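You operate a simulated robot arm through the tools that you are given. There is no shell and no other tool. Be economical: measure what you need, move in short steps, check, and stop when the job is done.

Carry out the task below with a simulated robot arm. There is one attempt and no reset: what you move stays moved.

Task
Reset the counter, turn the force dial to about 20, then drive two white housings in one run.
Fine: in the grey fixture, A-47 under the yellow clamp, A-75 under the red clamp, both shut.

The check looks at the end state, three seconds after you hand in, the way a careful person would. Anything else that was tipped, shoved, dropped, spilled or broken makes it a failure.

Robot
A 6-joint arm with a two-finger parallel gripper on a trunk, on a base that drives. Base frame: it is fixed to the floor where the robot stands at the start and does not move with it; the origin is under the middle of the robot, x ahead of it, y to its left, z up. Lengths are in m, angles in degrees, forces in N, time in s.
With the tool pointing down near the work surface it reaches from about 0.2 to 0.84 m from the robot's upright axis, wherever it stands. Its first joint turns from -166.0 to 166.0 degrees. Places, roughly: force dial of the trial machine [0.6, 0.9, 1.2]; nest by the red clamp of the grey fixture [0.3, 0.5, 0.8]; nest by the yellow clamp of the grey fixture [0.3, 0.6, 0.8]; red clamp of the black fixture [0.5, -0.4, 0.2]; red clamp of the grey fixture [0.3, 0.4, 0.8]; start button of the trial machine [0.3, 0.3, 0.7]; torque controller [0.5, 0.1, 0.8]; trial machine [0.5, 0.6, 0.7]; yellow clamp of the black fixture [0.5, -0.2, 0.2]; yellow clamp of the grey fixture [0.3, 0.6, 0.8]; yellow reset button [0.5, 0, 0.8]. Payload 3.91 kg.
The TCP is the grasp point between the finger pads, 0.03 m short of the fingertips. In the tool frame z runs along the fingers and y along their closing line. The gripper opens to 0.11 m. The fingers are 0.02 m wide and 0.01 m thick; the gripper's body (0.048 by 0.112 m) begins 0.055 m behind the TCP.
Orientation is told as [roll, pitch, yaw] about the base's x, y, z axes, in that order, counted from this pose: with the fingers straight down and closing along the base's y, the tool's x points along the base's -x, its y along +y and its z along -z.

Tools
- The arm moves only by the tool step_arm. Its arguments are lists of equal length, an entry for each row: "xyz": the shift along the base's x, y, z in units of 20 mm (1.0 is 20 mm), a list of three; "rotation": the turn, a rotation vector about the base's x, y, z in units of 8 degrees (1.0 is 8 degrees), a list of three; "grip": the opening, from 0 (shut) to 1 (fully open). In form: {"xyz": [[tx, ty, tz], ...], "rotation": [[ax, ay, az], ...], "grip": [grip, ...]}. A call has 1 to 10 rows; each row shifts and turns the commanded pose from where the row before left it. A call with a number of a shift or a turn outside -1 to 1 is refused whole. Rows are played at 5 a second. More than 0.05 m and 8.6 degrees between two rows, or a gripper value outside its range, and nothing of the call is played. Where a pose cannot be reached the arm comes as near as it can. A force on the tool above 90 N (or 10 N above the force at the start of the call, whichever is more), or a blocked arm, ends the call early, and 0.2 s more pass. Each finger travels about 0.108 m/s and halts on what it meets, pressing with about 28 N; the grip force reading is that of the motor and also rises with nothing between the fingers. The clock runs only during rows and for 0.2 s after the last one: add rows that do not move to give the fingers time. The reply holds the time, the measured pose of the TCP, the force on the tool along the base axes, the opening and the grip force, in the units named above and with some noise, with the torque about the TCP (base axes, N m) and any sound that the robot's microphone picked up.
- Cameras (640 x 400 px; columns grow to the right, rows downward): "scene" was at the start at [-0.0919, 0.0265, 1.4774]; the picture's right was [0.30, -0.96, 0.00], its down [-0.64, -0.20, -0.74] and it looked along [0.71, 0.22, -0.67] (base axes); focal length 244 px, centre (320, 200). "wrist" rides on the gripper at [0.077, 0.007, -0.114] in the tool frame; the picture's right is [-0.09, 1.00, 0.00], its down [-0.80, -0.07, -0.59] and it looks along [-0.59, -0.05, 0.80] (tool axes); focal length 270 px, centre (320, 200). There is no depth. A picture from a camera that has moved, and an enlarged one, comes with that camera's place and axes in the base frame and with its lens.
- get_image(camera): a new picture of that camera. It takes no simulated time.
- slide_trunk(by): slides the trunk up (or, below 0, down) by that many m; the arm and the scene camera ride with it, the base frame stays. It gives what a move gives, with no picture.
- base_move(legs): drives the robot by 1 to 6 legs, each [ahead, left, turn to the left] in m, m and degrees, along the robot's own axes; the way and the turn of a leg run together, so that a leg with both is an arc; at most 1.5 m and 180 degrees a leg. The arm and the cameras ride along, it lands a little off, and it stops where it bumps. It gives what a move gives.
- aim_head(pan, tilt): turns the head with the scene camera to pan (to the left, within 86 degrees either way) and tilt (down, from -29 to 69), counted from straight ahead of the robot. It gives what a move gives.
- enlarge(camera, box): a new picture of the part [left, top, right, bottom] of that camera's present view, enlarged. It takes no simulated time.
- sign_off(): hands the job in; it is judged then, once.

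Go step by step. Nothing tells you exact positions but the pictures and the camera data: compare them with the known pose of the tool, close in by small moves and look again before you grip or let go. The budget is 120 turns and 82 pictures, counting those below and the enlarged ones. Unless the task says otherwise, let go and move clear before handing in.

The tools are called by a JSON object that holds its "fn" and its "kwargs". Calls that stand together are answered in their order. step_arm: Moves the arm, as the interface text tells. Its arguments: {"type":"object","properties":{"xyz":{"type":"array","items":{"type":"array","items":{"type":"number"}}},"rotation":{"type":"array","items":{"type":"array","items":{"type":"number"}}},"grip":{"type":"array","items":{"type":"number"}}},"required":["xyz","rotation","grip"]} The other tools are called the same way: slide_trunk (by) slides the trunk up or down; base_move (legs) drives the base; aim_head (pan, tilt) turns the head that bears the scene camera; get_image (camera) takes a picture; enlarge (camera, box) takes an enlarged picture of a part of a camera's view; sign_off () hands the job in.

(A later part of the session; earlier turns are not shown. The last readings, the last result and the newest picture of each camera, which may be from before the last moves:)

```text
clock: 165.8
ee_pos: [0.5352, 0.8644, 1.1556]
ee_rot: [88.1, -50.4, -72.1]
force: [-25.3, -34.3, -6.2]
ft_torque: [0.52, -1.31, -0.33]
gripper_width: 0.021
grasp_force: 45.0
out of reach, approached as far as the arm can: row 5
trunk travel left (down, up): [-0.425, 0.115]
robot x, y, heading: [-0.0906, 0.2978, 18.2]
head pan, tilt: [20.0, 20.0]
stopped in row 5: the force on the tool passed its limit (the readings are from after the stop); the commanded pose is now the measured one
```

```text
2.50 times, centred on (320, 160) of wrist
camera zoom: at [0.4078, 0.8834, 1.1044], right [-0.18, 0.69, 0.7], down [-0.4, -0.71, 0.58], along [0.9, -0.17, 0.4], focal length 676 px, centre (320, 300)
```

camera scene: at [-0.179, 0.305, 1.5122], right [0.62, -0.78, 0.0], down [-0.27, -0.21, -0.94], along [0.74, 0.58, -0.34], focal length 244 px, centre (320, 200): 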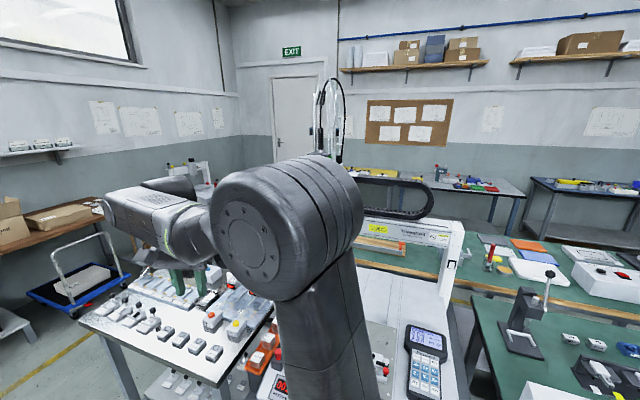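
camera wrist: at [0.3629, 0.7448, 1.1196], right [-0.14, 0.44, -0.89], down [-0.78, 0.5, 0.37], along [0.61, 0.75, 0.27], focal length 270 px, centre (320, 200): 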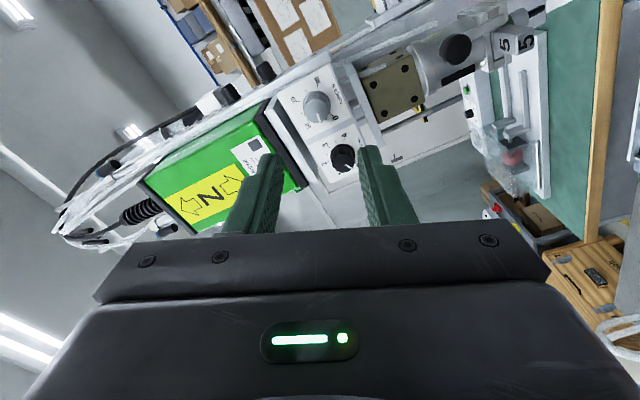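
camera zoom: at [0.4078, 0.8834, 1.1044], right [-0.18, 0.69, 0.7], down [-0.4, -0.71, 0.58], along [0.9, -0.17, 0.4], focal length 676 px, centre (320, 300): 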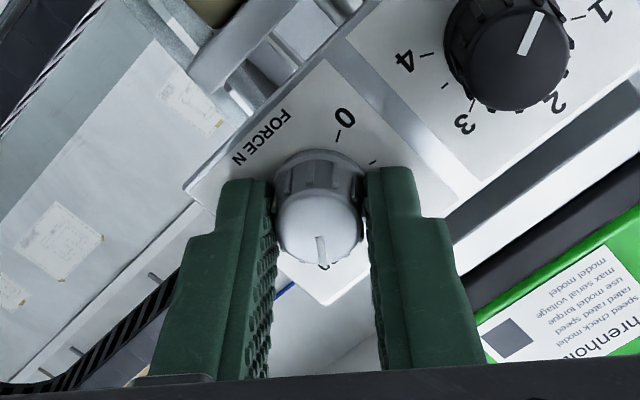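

The wrist ran out of reach at about 17. Releasing, rolling the gripper back and looking at the dial unobstructed.

{"fn": "step_arm", "kwargs": {"xyz": [[0, 0, 0], [0, 0, 0], [-0.24, -0.07, 0], [-0.24, -0.07, 0], [0, 0, 0], [0, 0, 0], [0, 0, 0], [0, 0, 0], [0, 0, 0], [0, 0, 0]], "rotation": [[0, 0, 0], [0, 0, 0], [0, 0, 0], [0, 0, 0], [-0.953, -0.302, 0], [-0.953, -0.302, 0], [-0.953, -0.302, 0], [-0.953, -0.302, 0], [-0.953, -0.302, 0], [-0.953, -0.302, 0]], "grip": [0.4, 0.4, 0.4, 0.4, 0.4, 0.4, 0.4, 0.4, 0.4, 0.4]}}

{"fn": "enlarge", "kwargs": {"camera": "wrist", "box": [220, 80, 420, 240]}}

```text
clock: 168.0
ee_pos: [0.5277, 0.8688, 1.1544]
ee_rot: [-88.3, -81.6, 104.2]
force: [-0.5, 0.3, -0.5]
ft_torque: [-0.02, 0.04, 0.0]
gripper_width: 0.0438
grasp_force: 0.1
trunk travel left (down, up): [-0.425, 0.115]
robot x, y, heading: [-0.0909, 0.296, 18.2]
head pan, tilt: [20.0, 20.0]
```

```text
2.50 times, centred on (320, 160) of wrist
camera zoom: at [0.4176, 0.8323, 1.0778], right [-0.27, 0.96, -0.06], down [-0.58, -0.12, 0.81], along [0.77, 0.26, 0.59], focal length 676 px, centre (320, 300)
```

zoom: 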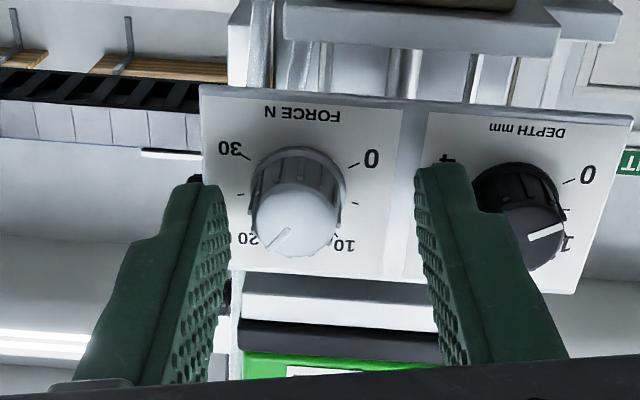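

The pointer now sits close to 20. One closer look.

{"fn": "enlarge", "kwargs": {"camera": "wrist", "box": [280, 120, 350, 190]}}

```text
5.71 times, centred on (315, 155) of wrist
camera zoom: at [0.4176, 0.8323, 1.0778], right [-0.27, 0.96, -0.06], down [-0.58, -0.12, 0.81], along [0.77, 0.26, 0.59], focal length 1544 px, centre (349, 457)
```

zoom: 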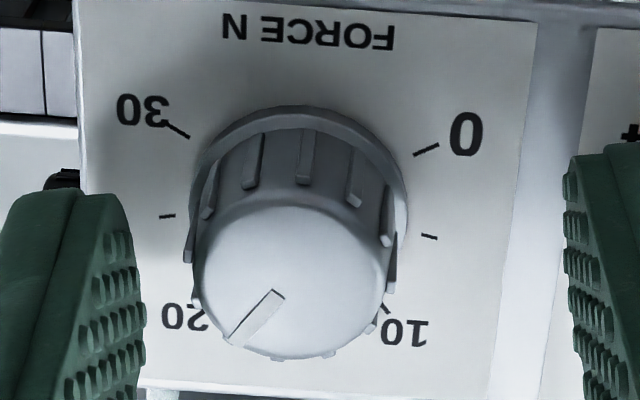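

The pointer aligns with the 20 mark. I retreat from the panel, turn the tool back down and head to START.

{"fn": "step_arm", "kwargs": {"xyz": [[-0.9, -0.287, 0], [-0.9, -0.287, 0], [-0.9, -0.287, 0], [-0.9, -0.287, 0], [-0.9, -0.287, 0], [-0.9, -0.287, 0], [-0.9, -0.287, 0], [-0.9, -0.287, 0], [-0.9, -0.287, 0], [-0.9, -0.287, 0]], "rotation": [[0, 0, 0], [0, 0, 0], [0, 0, 0], [0, 0, 0], [0, 0, 0], [0.953, 0.302, 0], [0, 0, 0], [0, 0, 0], [0, 0, 0], [0, 0, 0]], "grip": [0.4, 0.4, 0.4, 0.4, 0.4, 0.4, 0.4, 0.4, 0.4, 0.4]}}

{"fn": "step_arm", "kwargs": {"xyz": [[-0.5, 0, 0], [-0.5, 0, 0], [-0.5, 0, 0], [-0.5, 0, 0], [-0.5, 0, 0], [-0.5, 0, 0], [-0.5, 0, 0], [-0.5, 0, 0], [-0.5, 0, 0], [-0.5, 0, 0]], "rotation": [[-0.304, 0.953, 0], [-0.304, 0.953, 0], [-0.304, 0.953, 0], [-0.304, 0.953, 0], [-0.304, 0.953, 0], [-0.304, 0.953, 0], [-0.304, 0.953, 0], [-0.304, 0.953, 0], [-0.304, 0.953, 0], [-0.304, 0.953, 0]], "grip": [0, 0, 0, 0, 0, 0, 0, 0, 0, 0]}}

{"fn": "step_arm", "kwargs": {"xyz": [[0, -0.5, 0], [0, -1, 0]], "rotation": [[-0.19, 0.5956, 0], [-0.19, 0.5956, 0]], "grip": [0, 0]}}

```text
clock: 170.2
ee_pos: [0.3461, 0.8127, 1.1554]
ee_rot: [-36.9, -89.5, 52.9]
force: [0.7, 0.0, 0.0]
ft_torque: [-0.01, -0.01, 0.03]
gripper_width: 0.044
grasp_force: 0.2
trunk travel left (down, up): [-0.425, 0.115]
robot x, y, heading: [-0.09, 0.3005, 18.4]
head pan, tilt: [20.0, 20.0]
```

```text
clock: 172.4
ee_pos: [0.2473, 0.8125, 1.1533]
ee_rot: [-1.8, -9.2, 18.1]
force: [-0.8, 0.9, 0.2]
ft_torque: [0.0, -0.01, -0.04]
gripper_width: 0.0
grasp_force: 27.6
trunk travel left (down, up): [-0.425, 0.115]
robot x, y, heading: [-0.0885, 0.2976, 18.4]
head pan, tilt: [20.0, 20.0]
```

```text
clock: 173.0
ee_pos: [0.2471, 0.7817, 1.1542]
ee_rot: [-1.7, 0.6, 18.2]
force: [-0.7, 0.3, -0.6]
ft_torque: [0.01, 0.0, -0.01]
gripper_width: 0.0
grasp_force: 27.9
trunk travel left (down, up): [-0.425, 0.115]
robot x, y, heading: [-0.0896, 0.2959, 18.4]
head pan, tilt: [20.0, 20.0]
```

{"fn": "step_arm", "kwargs": {"xyz": [[0, -1, 0], [0, -1, 0], [0, -1, 0], [0, -1, 0], [0, -1, 0], [0, -1, 0], [0, -1, 0], [0, -1, 0], [0, -1, 0], [0, -1, 0]], "rotation": [[0.2, 0, 0], [0, 0, 0], [0, 0, 0], [0, 0, 0], [0, 0, 0], [0, 0, 0], [0, 0, 0], [0, 0, 0], [0, 0, 0], [0, 0, 0]], "grip": [0, 0, 0, 0, 0, 0, 0, 0, 0, 0]}}

{"fn": "step_arm", "kwargs": {"xyz": [[0.1, -1, 0], [0.1, -1, 0], [0.1, -1, 0], [0.1, -1, 0], [0.1, -1, 0], [0.1, -1, 0], [0.1, -1, 0], [0.1, -1, 0], [0.1, -1, 0], [0.1, -1, 0]], "rotation": [[0, 0, 0], [0, 0, 0], [0, 0, 0], [0, 0, 0], [0, 0, 0], [0, 0, 0], [0, 0, 0], [0, 0, 0], [0, 0, 0], [0, 0, 0]], "grip": [0, 0, 0, 0, 0, 0, 0, 0, 0, 0]}}

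{"fn": "step_arm", "kwargs": {"xyz": [[0.1, -1, -1], [0.1, -1, -1], [0.1, -1, -1], [0.1, -1, -1], [0, -0.7, -1], [0, 0, -1], [0, 0, -1], [0, 0, -1], [0, 0, -1], [0, 0, -1]], "rotation": [[0, 0, 0], [0, 0, 0], [0, 0, 0], [0, 0, 0], [0, 0, 0], [0, 0, 0], [0, 0, 0], [0, 0, 0], [0, 0, 0], [0, 0, 0]], "grip": [0, 0, 0, 0, 0, 0, 0, 0, 0, 0]}}

{"fn": "get_image", "kwargs": {"camera": "wrist"}}

```text
clock: 175.2
ee_pos: [0.2467, 0.5831, 1.1533]
ee_rot: [-0.2, -0.2, 18.1]
force: [0.0, -0.2, 0.3]
ft_torque: [0.0, 0.01, -0.03]
gripper_width: 0.0
grasp_force: 28.2
trunk travel left (down, up): [-0.425, 0.115]
robot x, y, heading: [-0.089, 0.2985, 18.2]
head pan, tilt: [20.0, 20.0]
```

```text
clock: 177.4
ee_pos: [0.2676, 0.3809, 1.1539]
ee_rot: [-0.2, 0.1, 18.1]
force: [0.1, -0.2, -0.5]
ft_torque: [-0.02, 0.0, -0.03]
gripper_width: 0.0
grasp_force: 27.3
trunk travel left (down, up): [-0.425, 0.115]
robot x, y, heading: [-0.0871, 0.299, 18.4]
head pan, tilt: [20.0, 20.0]
```

```text
clock: 179.6
ee_pos: [0.2759, 0.2879, 0.9532]
ee_rot: [-0.1, 0.0, 18.1]
force: [0.8, 0.4, -0.6]
ft_torque: [0.02, -0.02, 0.0]
gripper_width: 0.0001
grasp_force: 28.7
trunk travel left (down, up): [-0.425, 0.115]
robot x, y, heading: [-0.0881, 0.2984, 18.0]
head pan, tilt: [20.0, 20.0]
```

```text
7 pictures are left
camera wrist: at [0.2006, 0.2702, 1.0688], right [-0.23, 0.97, 0.0], down [0.78, 0.18, 0.59], along [0.58, 0.13, -0.8], focal length 270 px, centre (320, 200)
```

wrist: 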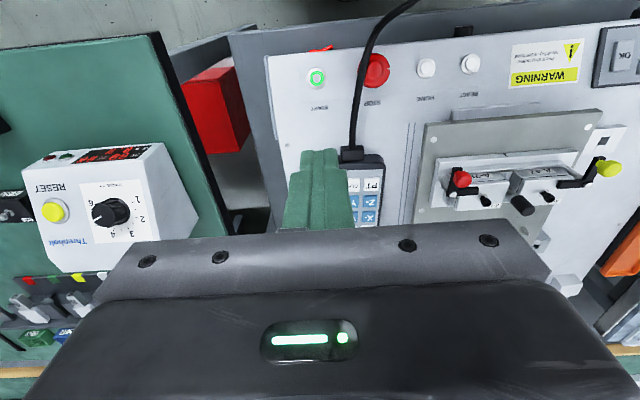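

START is directly below, about (0.2747, 0.2845). Lowering with closed fingers to press it.

{"fn": "step_arm", "kwargs": {"xyz": [[-0.06, -0.17, -1], [0, 0, -1], [0, 0, -1], [0, 0, -1], [0, 0, -1], [0, 0, -1], [0, 0, -1], [0, 0, -1], [0, 0, -1], [0, 0, -0.4]], "rotation": [[0, 0, 0], [0, 0, 0], [0, 0, 0], [0, 0, 0], [0, 0, 0], [0, 0, 0], [0, 0, 0], [0, 0, 0], [0, 0, 0], [0, 0, 0]], "grip": [0, 0, 0, 0, 0, 0, 0, 0, 0, 0]}}

{"fn": "enlarge", "kwargs": {"camera": "wrist", "box": [240, 60, 440, 200]}}

```text
clock: 181.8
ee_pos: [0.2725, 0.2856, 0.7663]
ee_rot: [-0.3, 0.1, 18.0]
force: [0.1, -0.2, -0.5]
ft_torque: [0.01, 0.01, 0.0]
gripper_width: 0.0
grasp_force: 28.2
trunk travel left (down, up): [-0.425, 0.115]
robot x, y, heading: [-0.0879, 0.2987, 18.6]
head pan, tilt: [20.0, 20.0]
```

```text
2.86 times, centred on (340, 130) of wrist
camera zoom: at [0.1976, 0.2669, 0.8813], right [-0.22, 0.97, 0.0], down [0.78, 0.18, 0.59], along [0.58, 0.13, -0.8], focal length 772 px, centre (263, 400)
```

zoom: 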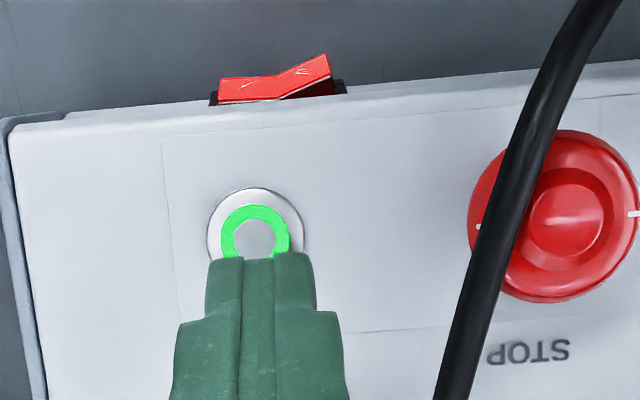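

Aligned over the green ring. Pressing, then lifting and backing off toward the robot.

{"fn": "step_arm", "kwargs": {"xyz": [[-0.03, -0.06, -0.9], [0, 0, -0.25], [0, 0, -0.25], [0, 0, -0.2], [0, 0, 0]], "rotation": [[0, 0, 0], [0, 0, 0], [0, 0, 0], [0, 0, 0], [0, 0, 0]], "grip": [0, 0, 0, 0, 0]}}

```text
clock: 183.0
ee_pos: [0.2739, 0.2845, 0.7335]
ee_rot: [-0.2, 0.1, 18.2]
force: [-0.2, -0.5, -0.8]
ft_torque: [0.0, -0.01, 0.01]
gripper_width: 0.0
grasp_force: 28.2
trunk travel left (down, up): [-0.425, 0.115]
robot x, y, heading: [-0.0897, 0.3004, 18.3]
head pan, tilt: [20.0, 20.0]
```

No contact yet; continuing in small steps.

{"fn": "step_arm", "kwargs": {"xyz": [[0, 0, -0.2], [0, 0, -0.2], [0, 0, 0]], "rotation": [[0, 0, 0], [0, 0, 0], [0, 0, 0]], "grip": [0, 0, 0]}}

{"fn": "step_arm", "kwargs": {"xyz": [[0, 0, -0.15], [0, 0, -0.1], [0, 0, 0]], "rotation": [[0, 0, 0], [0, 0, 0], [0, 0, 0]], "grip": [0, 0, 0]}}

```text
clock: 183.8
ee_pos: [0.2739, 0.2852, 0.7241]
ee_rot: [-0.1, -0.2, 18.1]
force: [-0.5, 0.1, 13.1]
ft_torque: [0.05, -0.13, 0.03]
gripper_width: 0.0001
grasp_force: 27.9
trunk travel left (down, up): [-0.425, 0.115]
robot x, y, heading: [-0.0901, 0.2958, 18.4]
head pan, tilt: [20.0, 20.0]
heard: click
```

```text
clock: 184.7
ee_pos: [0.2713, 0.2853, 0.7231]
ee_rot: [-0.3, -0.5, 18.1]
force: [-6.8, -1.5, 64.4]
ft_torque: [0.2, -0.39, -0.04]
gripper_width: 0.0
grasp_force: 27.9
trunk travel left (down, up): [-0.425, 0.115]
robot x, y, heading: [-0.0918, 0.2971, 18.4]
head pan, tilt: [20.0, 20.0]
stopped in row 3: the force on the tool passed its limit (the readings are from after the stop); the commanded pose is now the measured one
```

Click heard — START pressed. Lifting away and watching the run.

{"fn": "step_arm", "kwargs": {"xyz": [[0, 0, 0.5], [0, 0, 1], [0, 0, 1], [0, 0, 1], [0, 0, 1], [0, 0, 1], [0, 0, 1], [0, 0, 1], [0, 0, 0], [0, 0, 0]], "rotation": [[0, 0, 0], [0, 0, 0], [0, 0, 0], [0, 0, 0], [0, 0, 0], [0, 0, 0], [0, 0, 0], [0, 0, 0], [0, 0, 0], [0, 0, 0]], "grip": [0, 0, 0, 0, 0, 0, 0, 0, 0, 0]}}

{"fn": "aim_head", "kwargs": {"pan": 20, "tilt": 35}}

{"fn": "get_image", "kwargs": {"camera": "wrist"}}

```text
clock: 186.9
ee_pos: [0.2722, 0.2818, 0.8715]
ee_rot: [-0.2, -0.2, 18.1]
force: [0.8, -0.2, -0.1]
ft_torque: [-0.02, 0.0, -0.04]
gripper_width: 0.0003
grasp_force: 27.7
trunk travel left (down, up): [-0.425, 0.115]
robot x, y, heading: [-0.0878, 0.2978, 18.1]
head pan, tilt: [20.0, 20.0]
heard: click
```

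```text
clock: 187.6
ee_pos: [0.2739, 0.2833, 0.8712]
ee_rot: [-0.3, -0.2, 18.1]
force: [-0.2, 1.1, 0.2]
ft_torque: [0.02, -0.01, -0.03]
gripper_width: 0.0002
grasp_force: 27.9
trunk travel left (down, up): [-0.425, 0.115]
robot x, y, heading: [-0.0928, 0.2971, 18.1]
head pan, tilt: [20.0, 35.0]
```

```text
5 pictures are left
camera wrist: at [0.1977, 0.2638, 0.9863], right [-0.23, 0.97, 0.0], down [0.78, 0.18, 0.6], along [0.58, 0.13, -0.8], focal length 270 px, centre (320, 200)
```

wrist: 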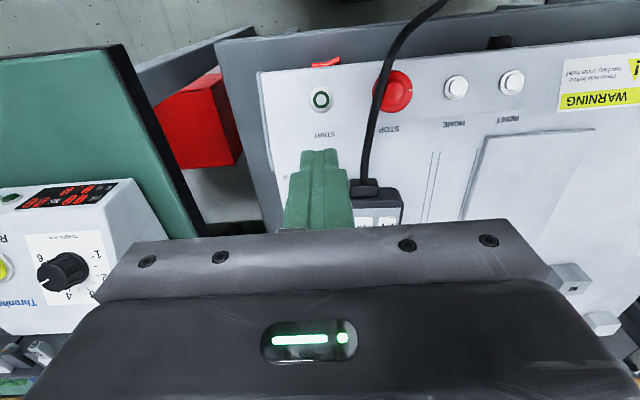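

The run is going: the fixture slid back under the head. I stay still and wait, listening.

{"fn": "step_arm", "kwargs": {"xyz": [[0, 0, 0], [0, 0, 0], [0, 0, 0], [0, 0, 0], [0, 0, 0], [0, 0, 0], [0, 0, 0], [0, 0, 0], [0, 0, 0], [0, 0, 0]], "rotation": [[0, 0, 0], [0, 0, 0], [0, 0, 0], [0, 0, 0], [0, 0, 0], [0, 0, 0], [0, 0, 0], [0, 0, 0], [0, 0, 0], [0, 0, 0]], "grip": [0, 0, 0, 0, 0, 0, 0, 0, 0, 0]}}

{"fn": "step_arm", "kwargs": {"xyz": [[0, 0, 0], [0, 0, 0], [0, 0, 0], [0, 0, 0], [0, 0, 0], [0, 0, 0], [0, 0, 0], [0, 0, 0], [0, 0, 0], [0, 0, 0]], "rotation": [[0, 0, 0], [0, 0, 0], [0, 0, 0], [0, 0, 0], [0, 0, 0], [0, 0, 0], [0, 0, 0], [0, 0, 0], [0, 0, 0], [0, 0, 0]], "grip": [0, 0, 0, 0, 0, 0, 0, 0, 0, 0]}}

{"fn": "step_arm", "kwargs": {"xyz": [[0, 0, 0], [0, 0, 0], [0, 0, 0], [0, 0, 0], [0, 0, 0], [0, 0, 0], [0, 0, 0], [0, 0, 0], [0, 0, 0], [0, 0, 0]], "rotation": [[0, 0, 0], [0, 0, 0], [0, 0, 0], [0, 0, 0], [0, 0, 0], [0, 0, 0], [0, 0, 0], [0, 0, 0], [0, 0, 0], [0, 0, 0]], "grip": [0, 0, 0, 0, 0, 0, 0, 0, 0, 0]}}

{"fn": "step_arm", "kwargs": {"xyz": [[0, 0, 0], [0, 0, 0], [0, 0, 0], [0, 0, 0], [0, 0, 0], [0, 0, 0], [0, 0, 0], [0, 0, 0], [0, 0, 0], [0, 0, 0]], "rotation": [[0, 0, 0], [0, 0, 0], [0, 0, 0], [0, 0, 0], [0, 0, 0], [0, 0, 0], [0, 0, 0], [0, 0, 0], [0, 0, 0], [0, 0, 0]], "grip": [0, 0, 0, 0, 0, 0, 0, 0, 0, 0]}}

```text
clock: 189.8
ee_pos: [0.273, 0.2822, 0.8707]
ee_rot: [-0.1, -0.3, 18.1]
force: [1.1, -0.3, 0.7]
ft_torque: [0.01, 0.01, -0.02]
gripper_width: 0.0002
grasp_force: 28.1
trunk travel left (down, up): [-0.425, 0.115]
robot x, y, heading: [-0.0919, 0.2983, 18.3]
head pan, tilt: [20.0, 35.0]
```

```text
clock: 192.0
ee_pos: [0.2736, 0.2816, 0.8714]
ee_rot: [-0.2, -0.1, 18.1]
force: [-0.8, -0.3, -0.4]
ft_torque: [0.02, 0.01, -0.02]
gripper_width: 0.0001
grasp_force: 27.9
trunk travel left (down, up): [-0.425, 0.115]
robot x, y, heading: [-0.0906, 0.2982, 18.1]
head pan, tilt: [20.0, 35.0]
```

```text
clock: 194.2
ee_pos: [0.2748, 0.2812, 0.8704]
ee_rot: [-0.2, -0.2, 18.1]
force: [0.0, 0.4, -0.2]
ft_torque: [-0.01, 0.01, -0.02]
gripper_width: 0.0
grasp_force: 27.6
trunk travel left (down, up): [-0.425, 0.115]
robot x, y, heading: [-0.0924, 0.2995, 18.2]
head pan, tilt: [20.0, 35.0]
```

```text
clock: 196.4
ee_pos: [0.2744, 0.2817, 0.8703]
ee_rot: [-0.2, -0.1, 18.1]
force: [0.8, -0.5, 0.4]
ft_torque: [-0.03, 0.01, 0.01]
gripper_width: 0.0002
grasp_force: 28.0
trunk travel left (down, up): [-0.425, 0.115]
robot x, y, heading: [-0.0891, 0.2979, 18.0]
head pan, tilt: [20.0, 35.0]
```

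{"fn": "get_image", "kwargs": {"camera": "scene"}}

```text
4 pictures are left
camera scene: at [-0.1833, 0.3011, 1.4884], right [0.62, -0.79, 0.0], down [-0.45, -0.36, -0.82], along [0.64, 0.51, -0.57], focal length 244 px, centre (320, 200)
```

scene: 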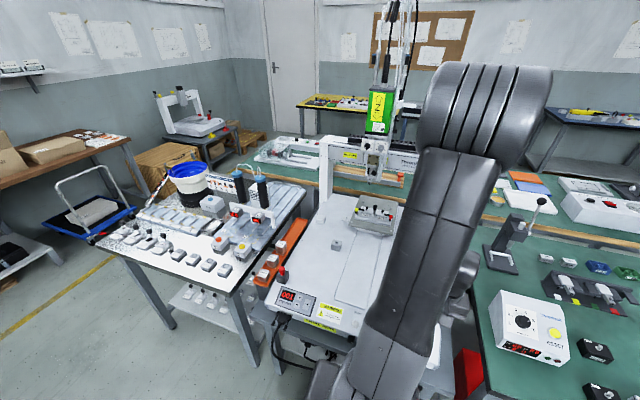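

The head is working over the fixture. Waiting further.

{"fn": "step_arm", "kwargs": {"xyz": [[0, 0, 0], [0, 0, 0], [0, 0, 0], [0, 0, 0], [0, 0, 0], [0, 0, 0], [0, 0, 0], [0, 0, 0], [0, 0, 0], [0, 0, 0]], "rotation": [[0, 0, 0], [0, 0, 0], [0, 0, 0], [0, 0, 0], [0, 0, 0], [0, 0, 0], [0, 0, 0], [0, 0, 0], [0, 0, 0], [0, 0, 0]], "grip": [0, 0, 0, 0, 0, 0, 0, 0, 0, 0]}}

{"fn": "step_arm", "kwargs": {"xyz": [[0, 0, 0], [0, 0, 0], [0, 0, 0], [0, 0, 0], [0, 0, 0], [0, 0, 0], [0, 0, 0], [0, 0, 0], [0, 0, 0], [0, 0, 0]], "rotation": [[0, 0, 0], [0, 0, 0], [0, 0, 0], [0, 0, 0], [0, 0, 0], [0, 0, 0], [0, 0, 0], [0, 0, 0], [0, 0, 0], [0, 0, 0]], "grip": [0, 0, 0, 0, 0, 0, 0, 0, 0, 0]}}

{"fn": "step_arm", "kwargs": {"xyz": [[0, 0, 0], [0, 0, 0], [0, 0, 0], [0, 0, 0], [0, 0, 0], [0, 0, 0], [0, 0, 0], [0, 0, 0], [0, 0, 0], [0, 0, 0]], "rotation": [[0, 0, 0], [0, 0, 0], [0, 0, 0], [0, 0, 0], [0, 0, 0], [0, 0, 0], [0, 0, 0], [0, 0, 0], [0, 0, 0], [0, 0, 0]], "grip": [0, 0, 0, 0, 0, 0, 0, 0, 0, 0]}}

{"fn": "step_arm", "kwargs": {"xyz": [[0, 0, 0], [0, 0, 0], [0, 0, 0], [0, 0, 0], [0, 0, 0], [0, 0, 0], [0, 0, 0], [0, 0, 0], [0, 0, 0], [0, 0, 0]], "rotation": [[0, 0, 0], [0, 0, 0], [0, 0, 0], [0, 0, 0], [0, 0, 0], [0, 0, 0], [0, 0, 0], [0, 0, 0], [0, 0, 0], [0, 0, 0]], "grip": [0, 0, 0, 0, 0, 0, 0, 0, 0, 0]}}

{"fn": "step_arm", "kwargs": {"xyz": [[0, 0, 0], [0, 0, 0], [0, 0, 0], [0, 0, 0], [0, 0, 0], [0, 0, 0], [0, 0, 0], [0, 0, 0], [0, 0, 0], [0, 0, 0]], "rotation": [[0, 0, 0], [0, 0, 0], [0, 0, 0], [0, 0, 0], [0, 0, 0], [0, 0, 0], [0, 0, 0], [0, 0, 0], [0, 0, 0], [0, 0, 0]], "grip": [0, 0, 0, 0, 0, 0, 0, 0, 0, 0]}}

{"fn": "step_arm", "kwargs": {"xyz": [[0, 0, 0], [0, 0, 0], [0, 0, 0], [0, 0, 0], [0, 0, 0], [0, 0, 0], [0, 0, 0], [0, 0, 0], [0, 0, 0], [0, 0, 0]], "rotation": [[0, 0, 0], [0, 0, 0], [0, 0, 0], [0, 0, 0], [0, 0, 0], [0, 0, 0], [0, 0, 0], [0, 0, 0], [0, 0, 0], [0, 0, 0]], "grip": [0, 0, 0, 0, 0, 0, 0, 0, 0, 0]}}

{"fn": "get_image", "kwargs": {"camera": "wrist"}}

```text
clock: 198.6
ee_pos: [0.273, 0.2828, 0.8705]
ee_rot: [-0.2, -0.2, 18.1]
force: [-0.6, -0.4, 0.3]
ft_torque: [-0.01, 0.01, 0.0]
gripper_width: 0.0
grasp_force: 28.0
trunk travel left (down, up): [-0.425, 0.115]
robot x, y, heading: [-0.0928, 0.2992, 18.1]
head pan, tilt: [20.0, 35.0]
```

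```text
clock: 200.8
ee_pos: [0.2736, 0.2819, 0.8709]
ee_rot: [-0.1, -0.1, 18.1]
force: [0.3, 0.5, 0.3]
ft_torque: [-0.01, -0.01, -0.01]
gripper_width: 0.0002
grasp_force: 27.8
trunk travel left (down, up): [-0.425, 0.115]
robot x, y, heading: [-0.0903, 0.3002, 18.2]
head pan, tilt: [20.0, 35.0]
```

```text
clock: 203.0
ee_pos: [0.2744, 0.2809, 0.8704]
ee_rot: [-0.1, -0.2, 18.2]
force: [-0.3, -0.9, 0.0]
ft_torque: [0.01, -0.03, 0.01]
gripper_width: 0.0
grasp_force: 28.3
trunk travel left (down, up): [-0.425, 0.115]
robot x, y, heading: [-0.0883, 0.2993, 18.2]
head pan, tilt: [20.0, 35.0]
```

```text
clock: 205.2
ee_pos: [0.2732, 0.2823, 0.8713]
ee_rot: [-0.2, -0.2, 18.1]
force: [-0.4, 0.8, 0.0]
ft_torque: [0.03, -0.05, -0.01]
gripper_width: 0.0
grasp_force: 27.9
trunk travel left (down, up): [-0.425, 0.115]
robot x, y, heading: [-0.0879, 0.2968, 18.2]
head pan, tilt: [20.0, 35.0]
```

```text
clock: 207.4
ee_pos: [0.2728, 0.2806, 0.8705]
ee_rot: [-0.2, -0.1, 18.2]
force: [-0.3, -0.4, -1.1]
ft_torque: [-0.01, -0.03, 0.04]
gripper_width: 0.0002
grasp_force: 28.2
trunk travel left (down, up): [-0.425, 0.115]
robot x, y, heading: [-0.0912, 0.3007, 18.0]
head pan, tilt: [20.0, 35.0]
```

```text
clock: 209.6
ee_pos: [0.2745, 0.2829, 0.8718]
ee_rot: [-0.1, -0.2, 18.1]
force: [0.2, -0.4, 0.1]
ft_torque: [-0.03, 0.0, -0.03]
gripper_width: 0.0
grasp_force: 28.1
trunk travel left (down, up): [-0.425, 0.115]
robot x, y, heading: [-0.0891, 0.2977, 18.4]
head pan, tilt: [20.0, 35.0]
```

```text
3 pictures are left
camera wrist: at [0.1977, 0.2638, 0.9863], right [-0.23, 0.97, 0.0], down [0.78, 0.18, 0.6], along [0.58, 0.13, -0.8], focal length 270 px, centre (320, 200)
```

wrist: 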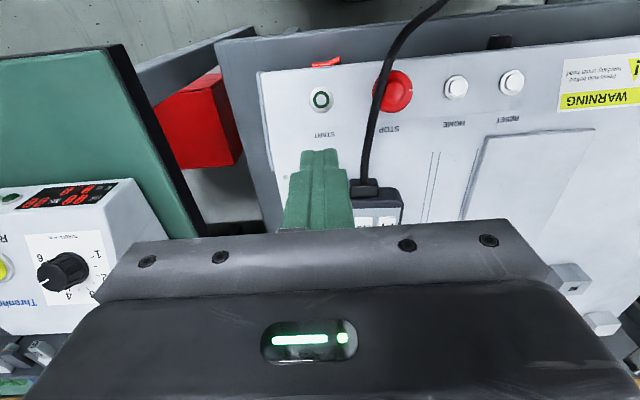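

Still cycling (START lamp off). Waiting more.

{"fn": "step_arm", "kwargs": {"xyz": [[0, 0, 0], [0, 0, 0], [0, 0, 0], [0, 0, 0], [0, 0, 0], [0, 0, 0], [0, 0, 0], [0, 0, 0], [0, 0, 0], [0, 0, 0]], "rotation": [[0, 0, 0], [0, 0, 0], [0, 0, 0], [0, 0, 0], [0, 0, 0], [0, 0, 0], [0, 0, 0], [0, 0, 0], [0, 0, 0], [0, 0, 0]], "grip": [0, 0, 0, 0, 0, 0, 0, 0, 0, 0]}}

{"fn": "step_arm", "kwargs": {"xyz": [[0, 0, 0], [0, 0, 0], [0, 0, 0], [0, 0, 0], [0, 0, 0], [0, 0, 0], [0, 0, 0], [0, 0, 0], [0, 0, 0], [0, 0, 0]], "rotation": [[0, 0, 0], [0, 0, 0], [0, 0, 0], [0, 0, 0], [0, 0, 0], [0, 0, 0], [0, 0, 0], [0, 0, 0], [0, 0, 0], [0, 0, 0]], "grip": [0, 0, 0, 0, 0, 0, 0, 0, 0, 0]}}

{"fn": "step_arm", "kwargs": {"xyz": [[0, 0, 0], [0, 0, 0], [0, 0, 0], [0, 0, 0], [0, 0, 0], [0, 0, 0], [0, 0, 0], [0, 0, 0], [0, 0, 0], [0, 0, 0]], "rotation": [[0, 0, 0], [0, 0, 0], [0, 0, 0], [0, 0, 0], [0, 0, 0], [0, 0, 0], [0, 0, 0], [0, 0, 0], [0, 0, 0], [0, 0, 0]], "grip": [0, 0, 0, 0, 0, 0, 0, 0, 0, 0]}}

{"fn": "step_arm", "kwargs": {"xyz": [[0, 0, 0], [0, 0, 0], [0, 0, 0], [0, 0, 0], [0, 0, 0], [0, 0, 0], [0, 0, 0], [0, 0, 0], [0, 0, 0], [0, 0, 0]], "rotation": [[0, 0, 0], [0, 0, 0], [0, 0, 0], [0, 0, 0], [0, 0, 0], [0, 0, 0], [0, 0, 0], [0, 0, 0], [0, 0, 0], [0, 0, 0]], "grip": [0, 0, 0, 0, 0, 0, 0, 0, 0, 0]}}

{"fn": "step_arm", "kwargs": {"xyz": [[0, 0, 0], [0, 0, 0], [0, 0, 0], [0, 0, 0], [0, 0, 0], [0, 0, 0], [0, 0, 0], [0, 0, 0], [0, 0, 0], [0, 0, 0]], "rotation": [[0, 0, 0], [0, 0, 0], [0, 0, 0], [0, 0, 0], [0, 0, 0], [0, 0, 0], [0, 0, 0], [0, 0, 0], [0, 0, 0], [0, 0, 0]], "grip": [0, 0, 0, 0, 0, 0, 0, 0, 0, 0]}}

{"fn": "step_arm", "kwargs": {"xyz": [[0, 0, 0], [0, 0, 0], [0, 0, 0], [0, 0, 0], [0, 0, 0], [0, 0, 0], [0, 0, 0], [0, 0, 0], [0, 0, 0], [0, 0, 0]], "rotation": [[0, 0, 0], [0, 0, 0], [0, 0, 0], [0, 0, 0], [0, 0, 0], [0, 0, 0], [0, 0, 0], [0, 0, 0], [0, 0, 0], [0, 0, 0]], "grip": [0, 0, 0, 0, 0, 0, 0, 0, 0, 0]}}

{"fn": "step_arm", "kwargs": {"xyz": [[0, 0, 0], [0, 0, 0], [0, 0, 0], [0, 0, 0], [0, 0, 0], [0, 0, 0], [0, 0, 0], [0, 0, 0], [0, 0, 0], [0, 0, 0]], "rotation": [[0, 0, 0], [0, 0, 0], [0, 0, 0], [0, 0, 0], [0, 0, 0], [0, 0, 0], [0, 0, 0], [0, 0, 0], [0, 0, 0], [0, 0, 0]], "grip": [0, 0, 0, 0, 0, 0, 0, 0, 0, 0]}}

{"fn": "step_arm", "kwargs": {"xyz": [[0, 0, 0], [0, 0, 0], [0, 0, 0], [0, 0, 0], [0, 0, 0], [0, 0, 0], [0, 0, 0], [0, 0, 0], [0, 0, 0], [0, 0, 0]], "rotation": [[0, 0, 0], [0, 0, 0], [0, 0, 0], [0, 0, 0], [0, 0, 0], [0, 0, 0], [0, 0, 0], [0, 0, 0], [0, 0, 0], [0, 0, 0]], "grip": [0, 0, 0, 0, 0, 0, 0, 0, 0, 0]}}

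```text
clock: 211.8
ee_pos: [0.2748, 0.2835, 0.8705]
ee_rot: [-0.2, -0.2, 18.0]
force: [0.8, 0.2, 0.1]
ft_torque: [0.02, -0.01, 0.01]
gripper_width: 0.0
grasp_force: 27.8
trunk travel left (down, up): [-0.425, 0.115]
robot x, y, heading: [-0.0939, 0.2973, 18.0]
head pan, tilt: [20.0, 35.0]
```

```text
clock: 214.0
ee_pos: [0.273, 0.2828, 0.8707]
ee_rot: [-0.2, -0.3, 18.1]
force: [0.2, -1.0, 0.0]
ft_torque: [-0.01, -0.03, -0.02]
gripper_width: 0.0002
grasp_force: 27.8
trunk travel left (down, up): [-0.425, 0.115]
robot x, y, heading: [-0.09, 0.2987, 18.2]
head pan, tilt: [20.0, 35.0]
```

```text
clock: 216.2
ee_pos: [0.2744, 0.2815, 0.8708]
ee_rot: [-0.3, -0.2, 18.0]
force: [0.5, -0.2, 0.2]
ft_torque: [-0.01, 0.0, -0.01]
gripper_width: 0.0
grasp_force: 27.9
trunk travel left (down, up): [-0.425, 0.115]
robot x, y, heading: [-0.0889, 0.2958, 18.2]
head pan, tilt: [20.0, 35.0]
```

```text
clock: 218.4
ee_pos: [0.2733, 0.2828, 0.8714]
ee_rot: [-0.2, -0.2, 18.1]
force: [0.5, -0.5, -0.4]
ft_torque: [-0.04, 0.02, -0.01]
gripper_width: 0.0
grasp_force: 28.7
trunk travel left (down, up): [-0.425, 0.115]
robot x, y, heading: [-0.0917, 0.2986, 18.3]
head pan, tilt: [20.0, 35.0]
```

```text
clock: 220.6
ee_pos: [0.273, 0.2826, 0.8707]
ee_rot: [-0.1, -0.2, 18.0]
force: [-0.2, -0.3, 0.0]
ft_torque: [0.0, -0.01, 0.0]
gripper_width: 0.0002
grasp_force: 27.9
trunk travel left (down, up): [-0.425, 0.115]
robot x, y, heading: [-0.0913, 0.299, 18.2]
head pan, tilt: [20.0, 35.0]
```

```text
clock: 222.8
ee_pos: [0.273, 0.2824, 0.8708]
ee_rot: [-0.2, -0.2, 18.1]
force: [-0.3, -0.4, -0.4]
ft_torque: [0.01, -0.03, -0.01]
gripper_width: 0.0004
grasp_force: 27.9
trunk travel left (down, up): [-0.425, 0.115]
robot x, y, heading: [-0.0855, 0.2983, 18.2]
head pan, tilt: [20.0, 35.0]
```

```text
clock: 225.0
ee_pos: [0.2738, 0.2827, 0.8722]
ee_rot: [-0.3, -0.2, 18.1]
force: [0.2, 0.2, -1.0]
ft_torque: [0.01, 0.03, 0.02]
gripper_width: 0.0
grasp_force: 28.4
trunk travel left (down, up): [-0.425, 0.115]
robot x, y, heading: [-0.0876, 0.2977, 18.1]
head pan, tilt: [20.0, 35.0]
```

```text
clock: 227.2
ee_pos: [0.2736, 0.2828, 0.8713]
ee_rot: [-0.1, -0.3, 18.1]
force: [0.1, 0.1, 0.3]
ft_torque: [-0.03, 0.02, 0.0]
gripper_width: 0.0
grasp_force: 28.5
trunk travel left (down, up): [-0.425, 0.115]
robot x, y, heading: [-0.0936, 0.2982, 18.5]
head pan, tilt: [20.0, 35.0]
```

Raising for one view of counter, START lamp and fixture together.

{"fn": "step_arm", "kwargs": {"xyz": [[0, 0, 1], [0, 0, 1], [0, 0, 1], [0, 0, 1], [0, 0, 1], [0, 0.5, 1], [0, 0.5, 1], [0, 0.5, 1], [0, 0.5, 1], [0, 0, 0]], "rotation": [[0, 0, 0], [0, 0, 0], [0, 0, 0], [0, 0, 0], [0, 0, 0], [0, 0, 0], [0, 0, 0], [0, 0, 0], [0, 0, 0], [0, 0, 0]], "grip": [0.3, 0.3, 0.3, 0.3, 0.3, 0.3, 0.3, 0.3, 0.3, 0.3]}}

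{"fn": "get_image", "kwargs": {"camera": "wrist"}}

```text
clock: 229.4
ee_pos: [0.2733, 0.3244, 1.0507]
ee_rot: [-0.2, -0.3, 18.1]
force: [0.7, -0.6, 0.2]
ft_torque: [0.03, -0.05, 0.01]
gripper_width: 0.0333
grasp_force: 0.0
trunk travel left (down, up): [-0.425, 0.115]
robot x, y, heading: [-0.0863, 0.298, 18.2]
head pan, tilt: [20.0, 35.0]
```

```text
2 pictures are left
camera wrist: at [0.1977, 0.3063, 1.166], right [-0.23, 0.97, 0.0], down [0.78, 0.18, 0.6], along [0.58, 0.13, -0.8], focal length 270 px, centre (320, 200)
```

wrist: 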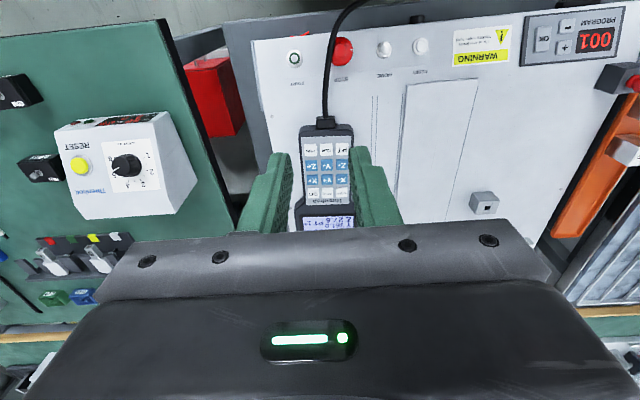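

Not back yet. Waiting another stretch before using a picture.

{"fn": "step_arm", "kwargs": {"xyz": [[0, 0, 0], [0, 0, 0], [0, 0, 0], [0, 0, 0], [0, 0, 0], [0, 0, 0], [0, 0, 0], [0, 0, 0], [0, 0, 0], [0, 0, 0]], "rotation": [[0, 0, 0], [0, 0, 0], [0, 0, 0], [0, 0, 0], [0, 0, 0], [0, 0, 0], [0, 0, 0], [0, 0, 0], [0, 0, 0], [0, 0, 0]], "grip": [0.3, 0.3, 0.3, 0.3, 0.3, 0.3, 0.3, 0.3, 0.3, 0.3]}}

{"fn": "step_arm", "kwargs": {"xyz": [[0, 0, 0], [0, 0, 0], [0, 0, 0], [0, 0, 0], [0, 0, 0], [0, 0, 0], [0, 0, 0], [0, 0, 0], [0, 0, 0], [0, 0, 0]], "rotation": [[0, 0, 0], [0, 0, 0], [0, 0, 0], [0, 0, 0], [0, 0, 0], [0, 0, 0], [0, 0, 0], [0, 0, 0], [0, 0, 0], [0, 0, 0]], "grip": [0.3, 0.3, 0.3, 0.3, 0.3, 0.3, 0.3, 0.3, 0.3, 0.3]}}

{"fn": "step_arm", "kwargs": {"xyz": [[0, 0, 0], [0, 0, 0], [0, 0, 0], [0, 0, 0], [0, 0, 0], [0, 0, 0], [0, 0, 0], [0, 0, 0], [0, 0, 0], [0, 0, 0]], "rotation": [[0, 0, 0], [0, 0, 0], [0, 0, 0], [0, 0, 0], [0, 0, 0], [0, 0, 0], [0, 0, 0], [0, 0, 0], [0, 0, 0], [0, 0, 0]], "grip": [0.3, 0.3, 0.3, 0.3, 0.3, 0.3, 0.3, 0.3, 0.3, 0.3]}}

{"fn": "step_arm", "kwargs": {"xyz": [[0, 0, 0], [0, 0, 0], [0, 0, 0], [0, 0, 0], [0, 0, 0], [0, 0, 0], [0, 0, 0], [0, 0, 0], [0, 0, 0], [0, 0, 0]], "rotation": [[0, 0, 0], [0, 0, 0], [0, 0, 0], [0, 0, 0], [0, 0, 0], [0, 0, 0], [0, 0, 0], [0, 0, 0], [0, 0, 0], [0, 0, 0]], "grip": [0.3, 0.3, 0.3, 0.3, 0.3, 0.3, 0.3, 0.3, 0.3, 0.3]}}

{"fn": "step_arm", "kwargs": {"xyz": [[0, 0, 0], [0, 0, 0], [0, 0, 0], [0, 0, 0], [0, 0, 0], [0, 0, 0], [0, 0, 0], [0, 0, 0], [0, 0, 0], [0, 0, 0]], "rotation": [[0, 0, 0], [0, 0, 0], [0, 0, 0], [0, 0, 0], [0, 0, 0], [0, 0, 0], [0, 0, 0], [0, 0, 0], [0, 0, 0], [0, 0, 0]], "grip": [0.3, 0.3, 0.3, 0.3, 0.3, 0.3, 0.3, 0.3, 0.3, 0.3]}}

{"fn": "step_arm", "kwargs": {"xyz": [[0, 0, 0], [0, 0, 0], [0, 0, 0], [0, 0, 0], [0, 0, 0], [0, 0, 0], [0, 0, 0], [0, 0, 0], [0, 0, 0], [0, 0, 0]], "rotation": [[0, 0, 0], [0, 0, 0], [0, 0, 0], [0, 0, 0], [0, 0, 0], [0, 0, 0], [0, 0, 0], [0, 0, 0], [0, 0, 0], [0, 0, 0]], "grip": [0.3, 0.3, 0.3, 0.3, 0.3, 0.3, 0.3, 0.3, 0.3, 0.3]}}

{"fn": "step_arm", "kwargs": {"xyz": [[0, 0, 0], [0, 0, 0], [0, 0, 0], [0, 0, 0], [0, 0, 0], [0, 0, 0], [0, 0, 0], [0, 0, 0], [0, 0, 0], [0, 0, 0]], "rotation": [[0, 0, 0], [0, 0, 0], [0, 0, 0], [0, 0, 0], [0, 0, 0], [0, 0, 0], [0, 0, 0], [0, 0, 0], [0, 0, 0], [0, 0, 0]], "grip": [0.3, 0.3, 0.3, 0.3, 0.3, 0.3, 0.3, 0.3, 0.3, 0.3]}}

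{"fn": "step_arm", "kwargs": {"xyz": [[0, 0, 0], [0, 0, 0], [0, 0, 0], [0, 0, 0], [0, 0, 0], [0, 0, 0], [0, 0, 0], [0, 0, 0], [0, 0, 0], [0, 0, 0]], "rotation": [[0, 0, 0], [0, 0, 0], [0, 0, 0], [0, 0, 0], [0, 0, 0], [0, 0, 0], [0, 0, 0], [0, 0, 0], [0, 0, 0], [0, 0, 0]], "grip": [0.3, 0.3, 0.3, 0.3, 0.3, 0.3, 0.3, 0.3, 0.3, 0.3]}}

{"fn": "enlarge", "kwargs": {"camera": "wrist", "box": [60, 30, 380, 235]}}

```text
clock: 231.6
ee_pos: [0.2723, 0.3253, 1.052]
ee_rot: [-0.2, -0.2, 18.1]
force: [-0.5, 0.0, -0.3]
ft_torque: [0.0, 0.0, -0.03]
gripper_width: 0.033
grasp_force: 0.1
trunk travel left (down, up): [-0.425, 0.115]
robot x, y, heading: [-0.0885, 0.2974, 18.3]
head pan, tilt: [20.0, 35.0]
```

```text
clock: 233.8
ee_pos: [0.2744, 0.3246, 1.0492]
ee_rot: [-0.1, -0.3, 18.1]
force: [0.3, -0.7, -0.4]
ft_torque: [0.0, 0.02, 0.02]
gripper_width: 0.0329
grasp_force: 0.1
trunk travel left (down, up): [-0.425, 0.115]
robot x, y, heading: [-0.0881, 0.2969, 18.6]
head pan, tilt: [20.0, 35.0]
```

```text
clock: 236.0
ee_pos: [0.2746, 0.3251, 1.0505]
ee_rot: [-0.2, -0.2, 18.1]
force: [-0.2, -0.4, 0.1]
ft_torque: [-0.04, 0.03, 0.01]
gripper_width: 0.0331
grasp_force: 0.2
trunk travel left (down, up): [-0.425, 0.115]
robot x, y, heading: [-0.0883, 0.2975, 18.4]
head pan, tilt: [20.0, 35.0]
```

```text
clock: 238.2
ee_pos: [0.2735, 0.3255, 1.0508]
ee_rot: [-0.2, -0.2, 18.1]
force: [-1.5, 0.5, 0.9]
ft_torque: [0.01, 0.04, 0.0]
gripper_width: 0.0334
grasp_force: 0.0
trunk travel left (down, up): [-0.425, 0.115]
robot x, y, heading: [-0.0865, 0.301, 18.3]
head pan, tilt: [20.0, 35.0]
```

```text
clock: 240.4
ee_pos: [0.2736, 0.3238, 1.0508]
ee_rot: [-0.2, -0.1, 18.0]
force: [1.1, 1.1, 0.1]
ft_torque: [0.03, 0.01, -0.01]
gripper_width: 0.033
grasp_force: 0.1
trunk travel left (down, up): [-0.425, 0.115]
robot x, y, heading: [-0.0903, 0.2983, 18.4]
head pan, tilt: [20.0, 35.0]
```

```text
clock: 242.6
ee_pos: [0.2744, 0.3251, 1.0512]
ee_rot: [-0.2, -0.2, 18.0]
force: [-0.2, -0.2, -0.5]
ft_torque: [-0.02, 0.01, -0.02]
gripper_width: 0.033
grasp_force: 0.1
trunk travel left (down, up): [-0.425, 0.115]
robot x, y, heading: [-0.0867, 0.302, 18.2]
head pan, tilt: [20.0, 35.0]
```

```text
clock: 244.8
ee_pos: [0.2733, 0.3247, 1.0507]
ee_rot: [-0.2, -0.2, 18.1]
force: [0.3, 0.7, -0.1]
ft_torque: [-0.01, -0.02, 0.02]
gripper_width: 0.0329
grasp_force: 0.1
trunk travel left (down, up): [-0.425, 0.115]
robot x, y, heading: [-0.0894, 0.2979, 18.2]
head pan, tilt: [20.0, 35.0]
```

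```text
clock: 247.0
ee_pos: [0.2738, 0.3245, 1.0514]
ee_rot: [-0.2, -0.1, 18.0]
force: [0.3, 0.3, 0.4]
ft_torque: [0.02, 0.01, 0.02]
gripper_width: 0.033
grasp_force: 0.0
trunk travel left (down, up): [-0.425, 0.115]
robot x, y, heading: [-0.09, 0.293, 18.1]
head pan, tilt: [20.0, 35.0]
```

```text
1.95 times, centred on (220, 132) of wrist
camera zoom: at [0.1978, 0.3062, 1.1657], right [-0.23, 0.97, 0.0], down [0.78, 0.18, 0.6], along [0.58, 0.13, -0.8], focal length 527 px, centre (515, 332)
```

zoom: 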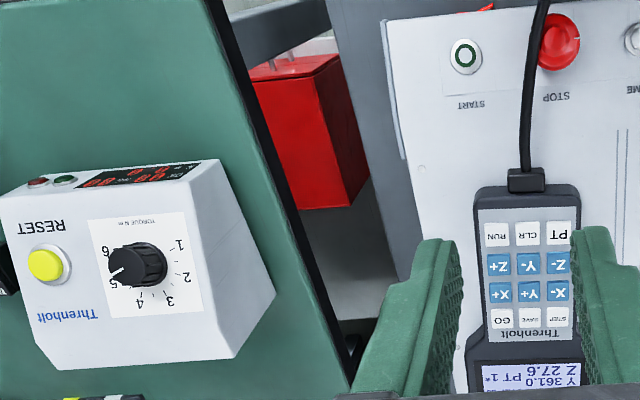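

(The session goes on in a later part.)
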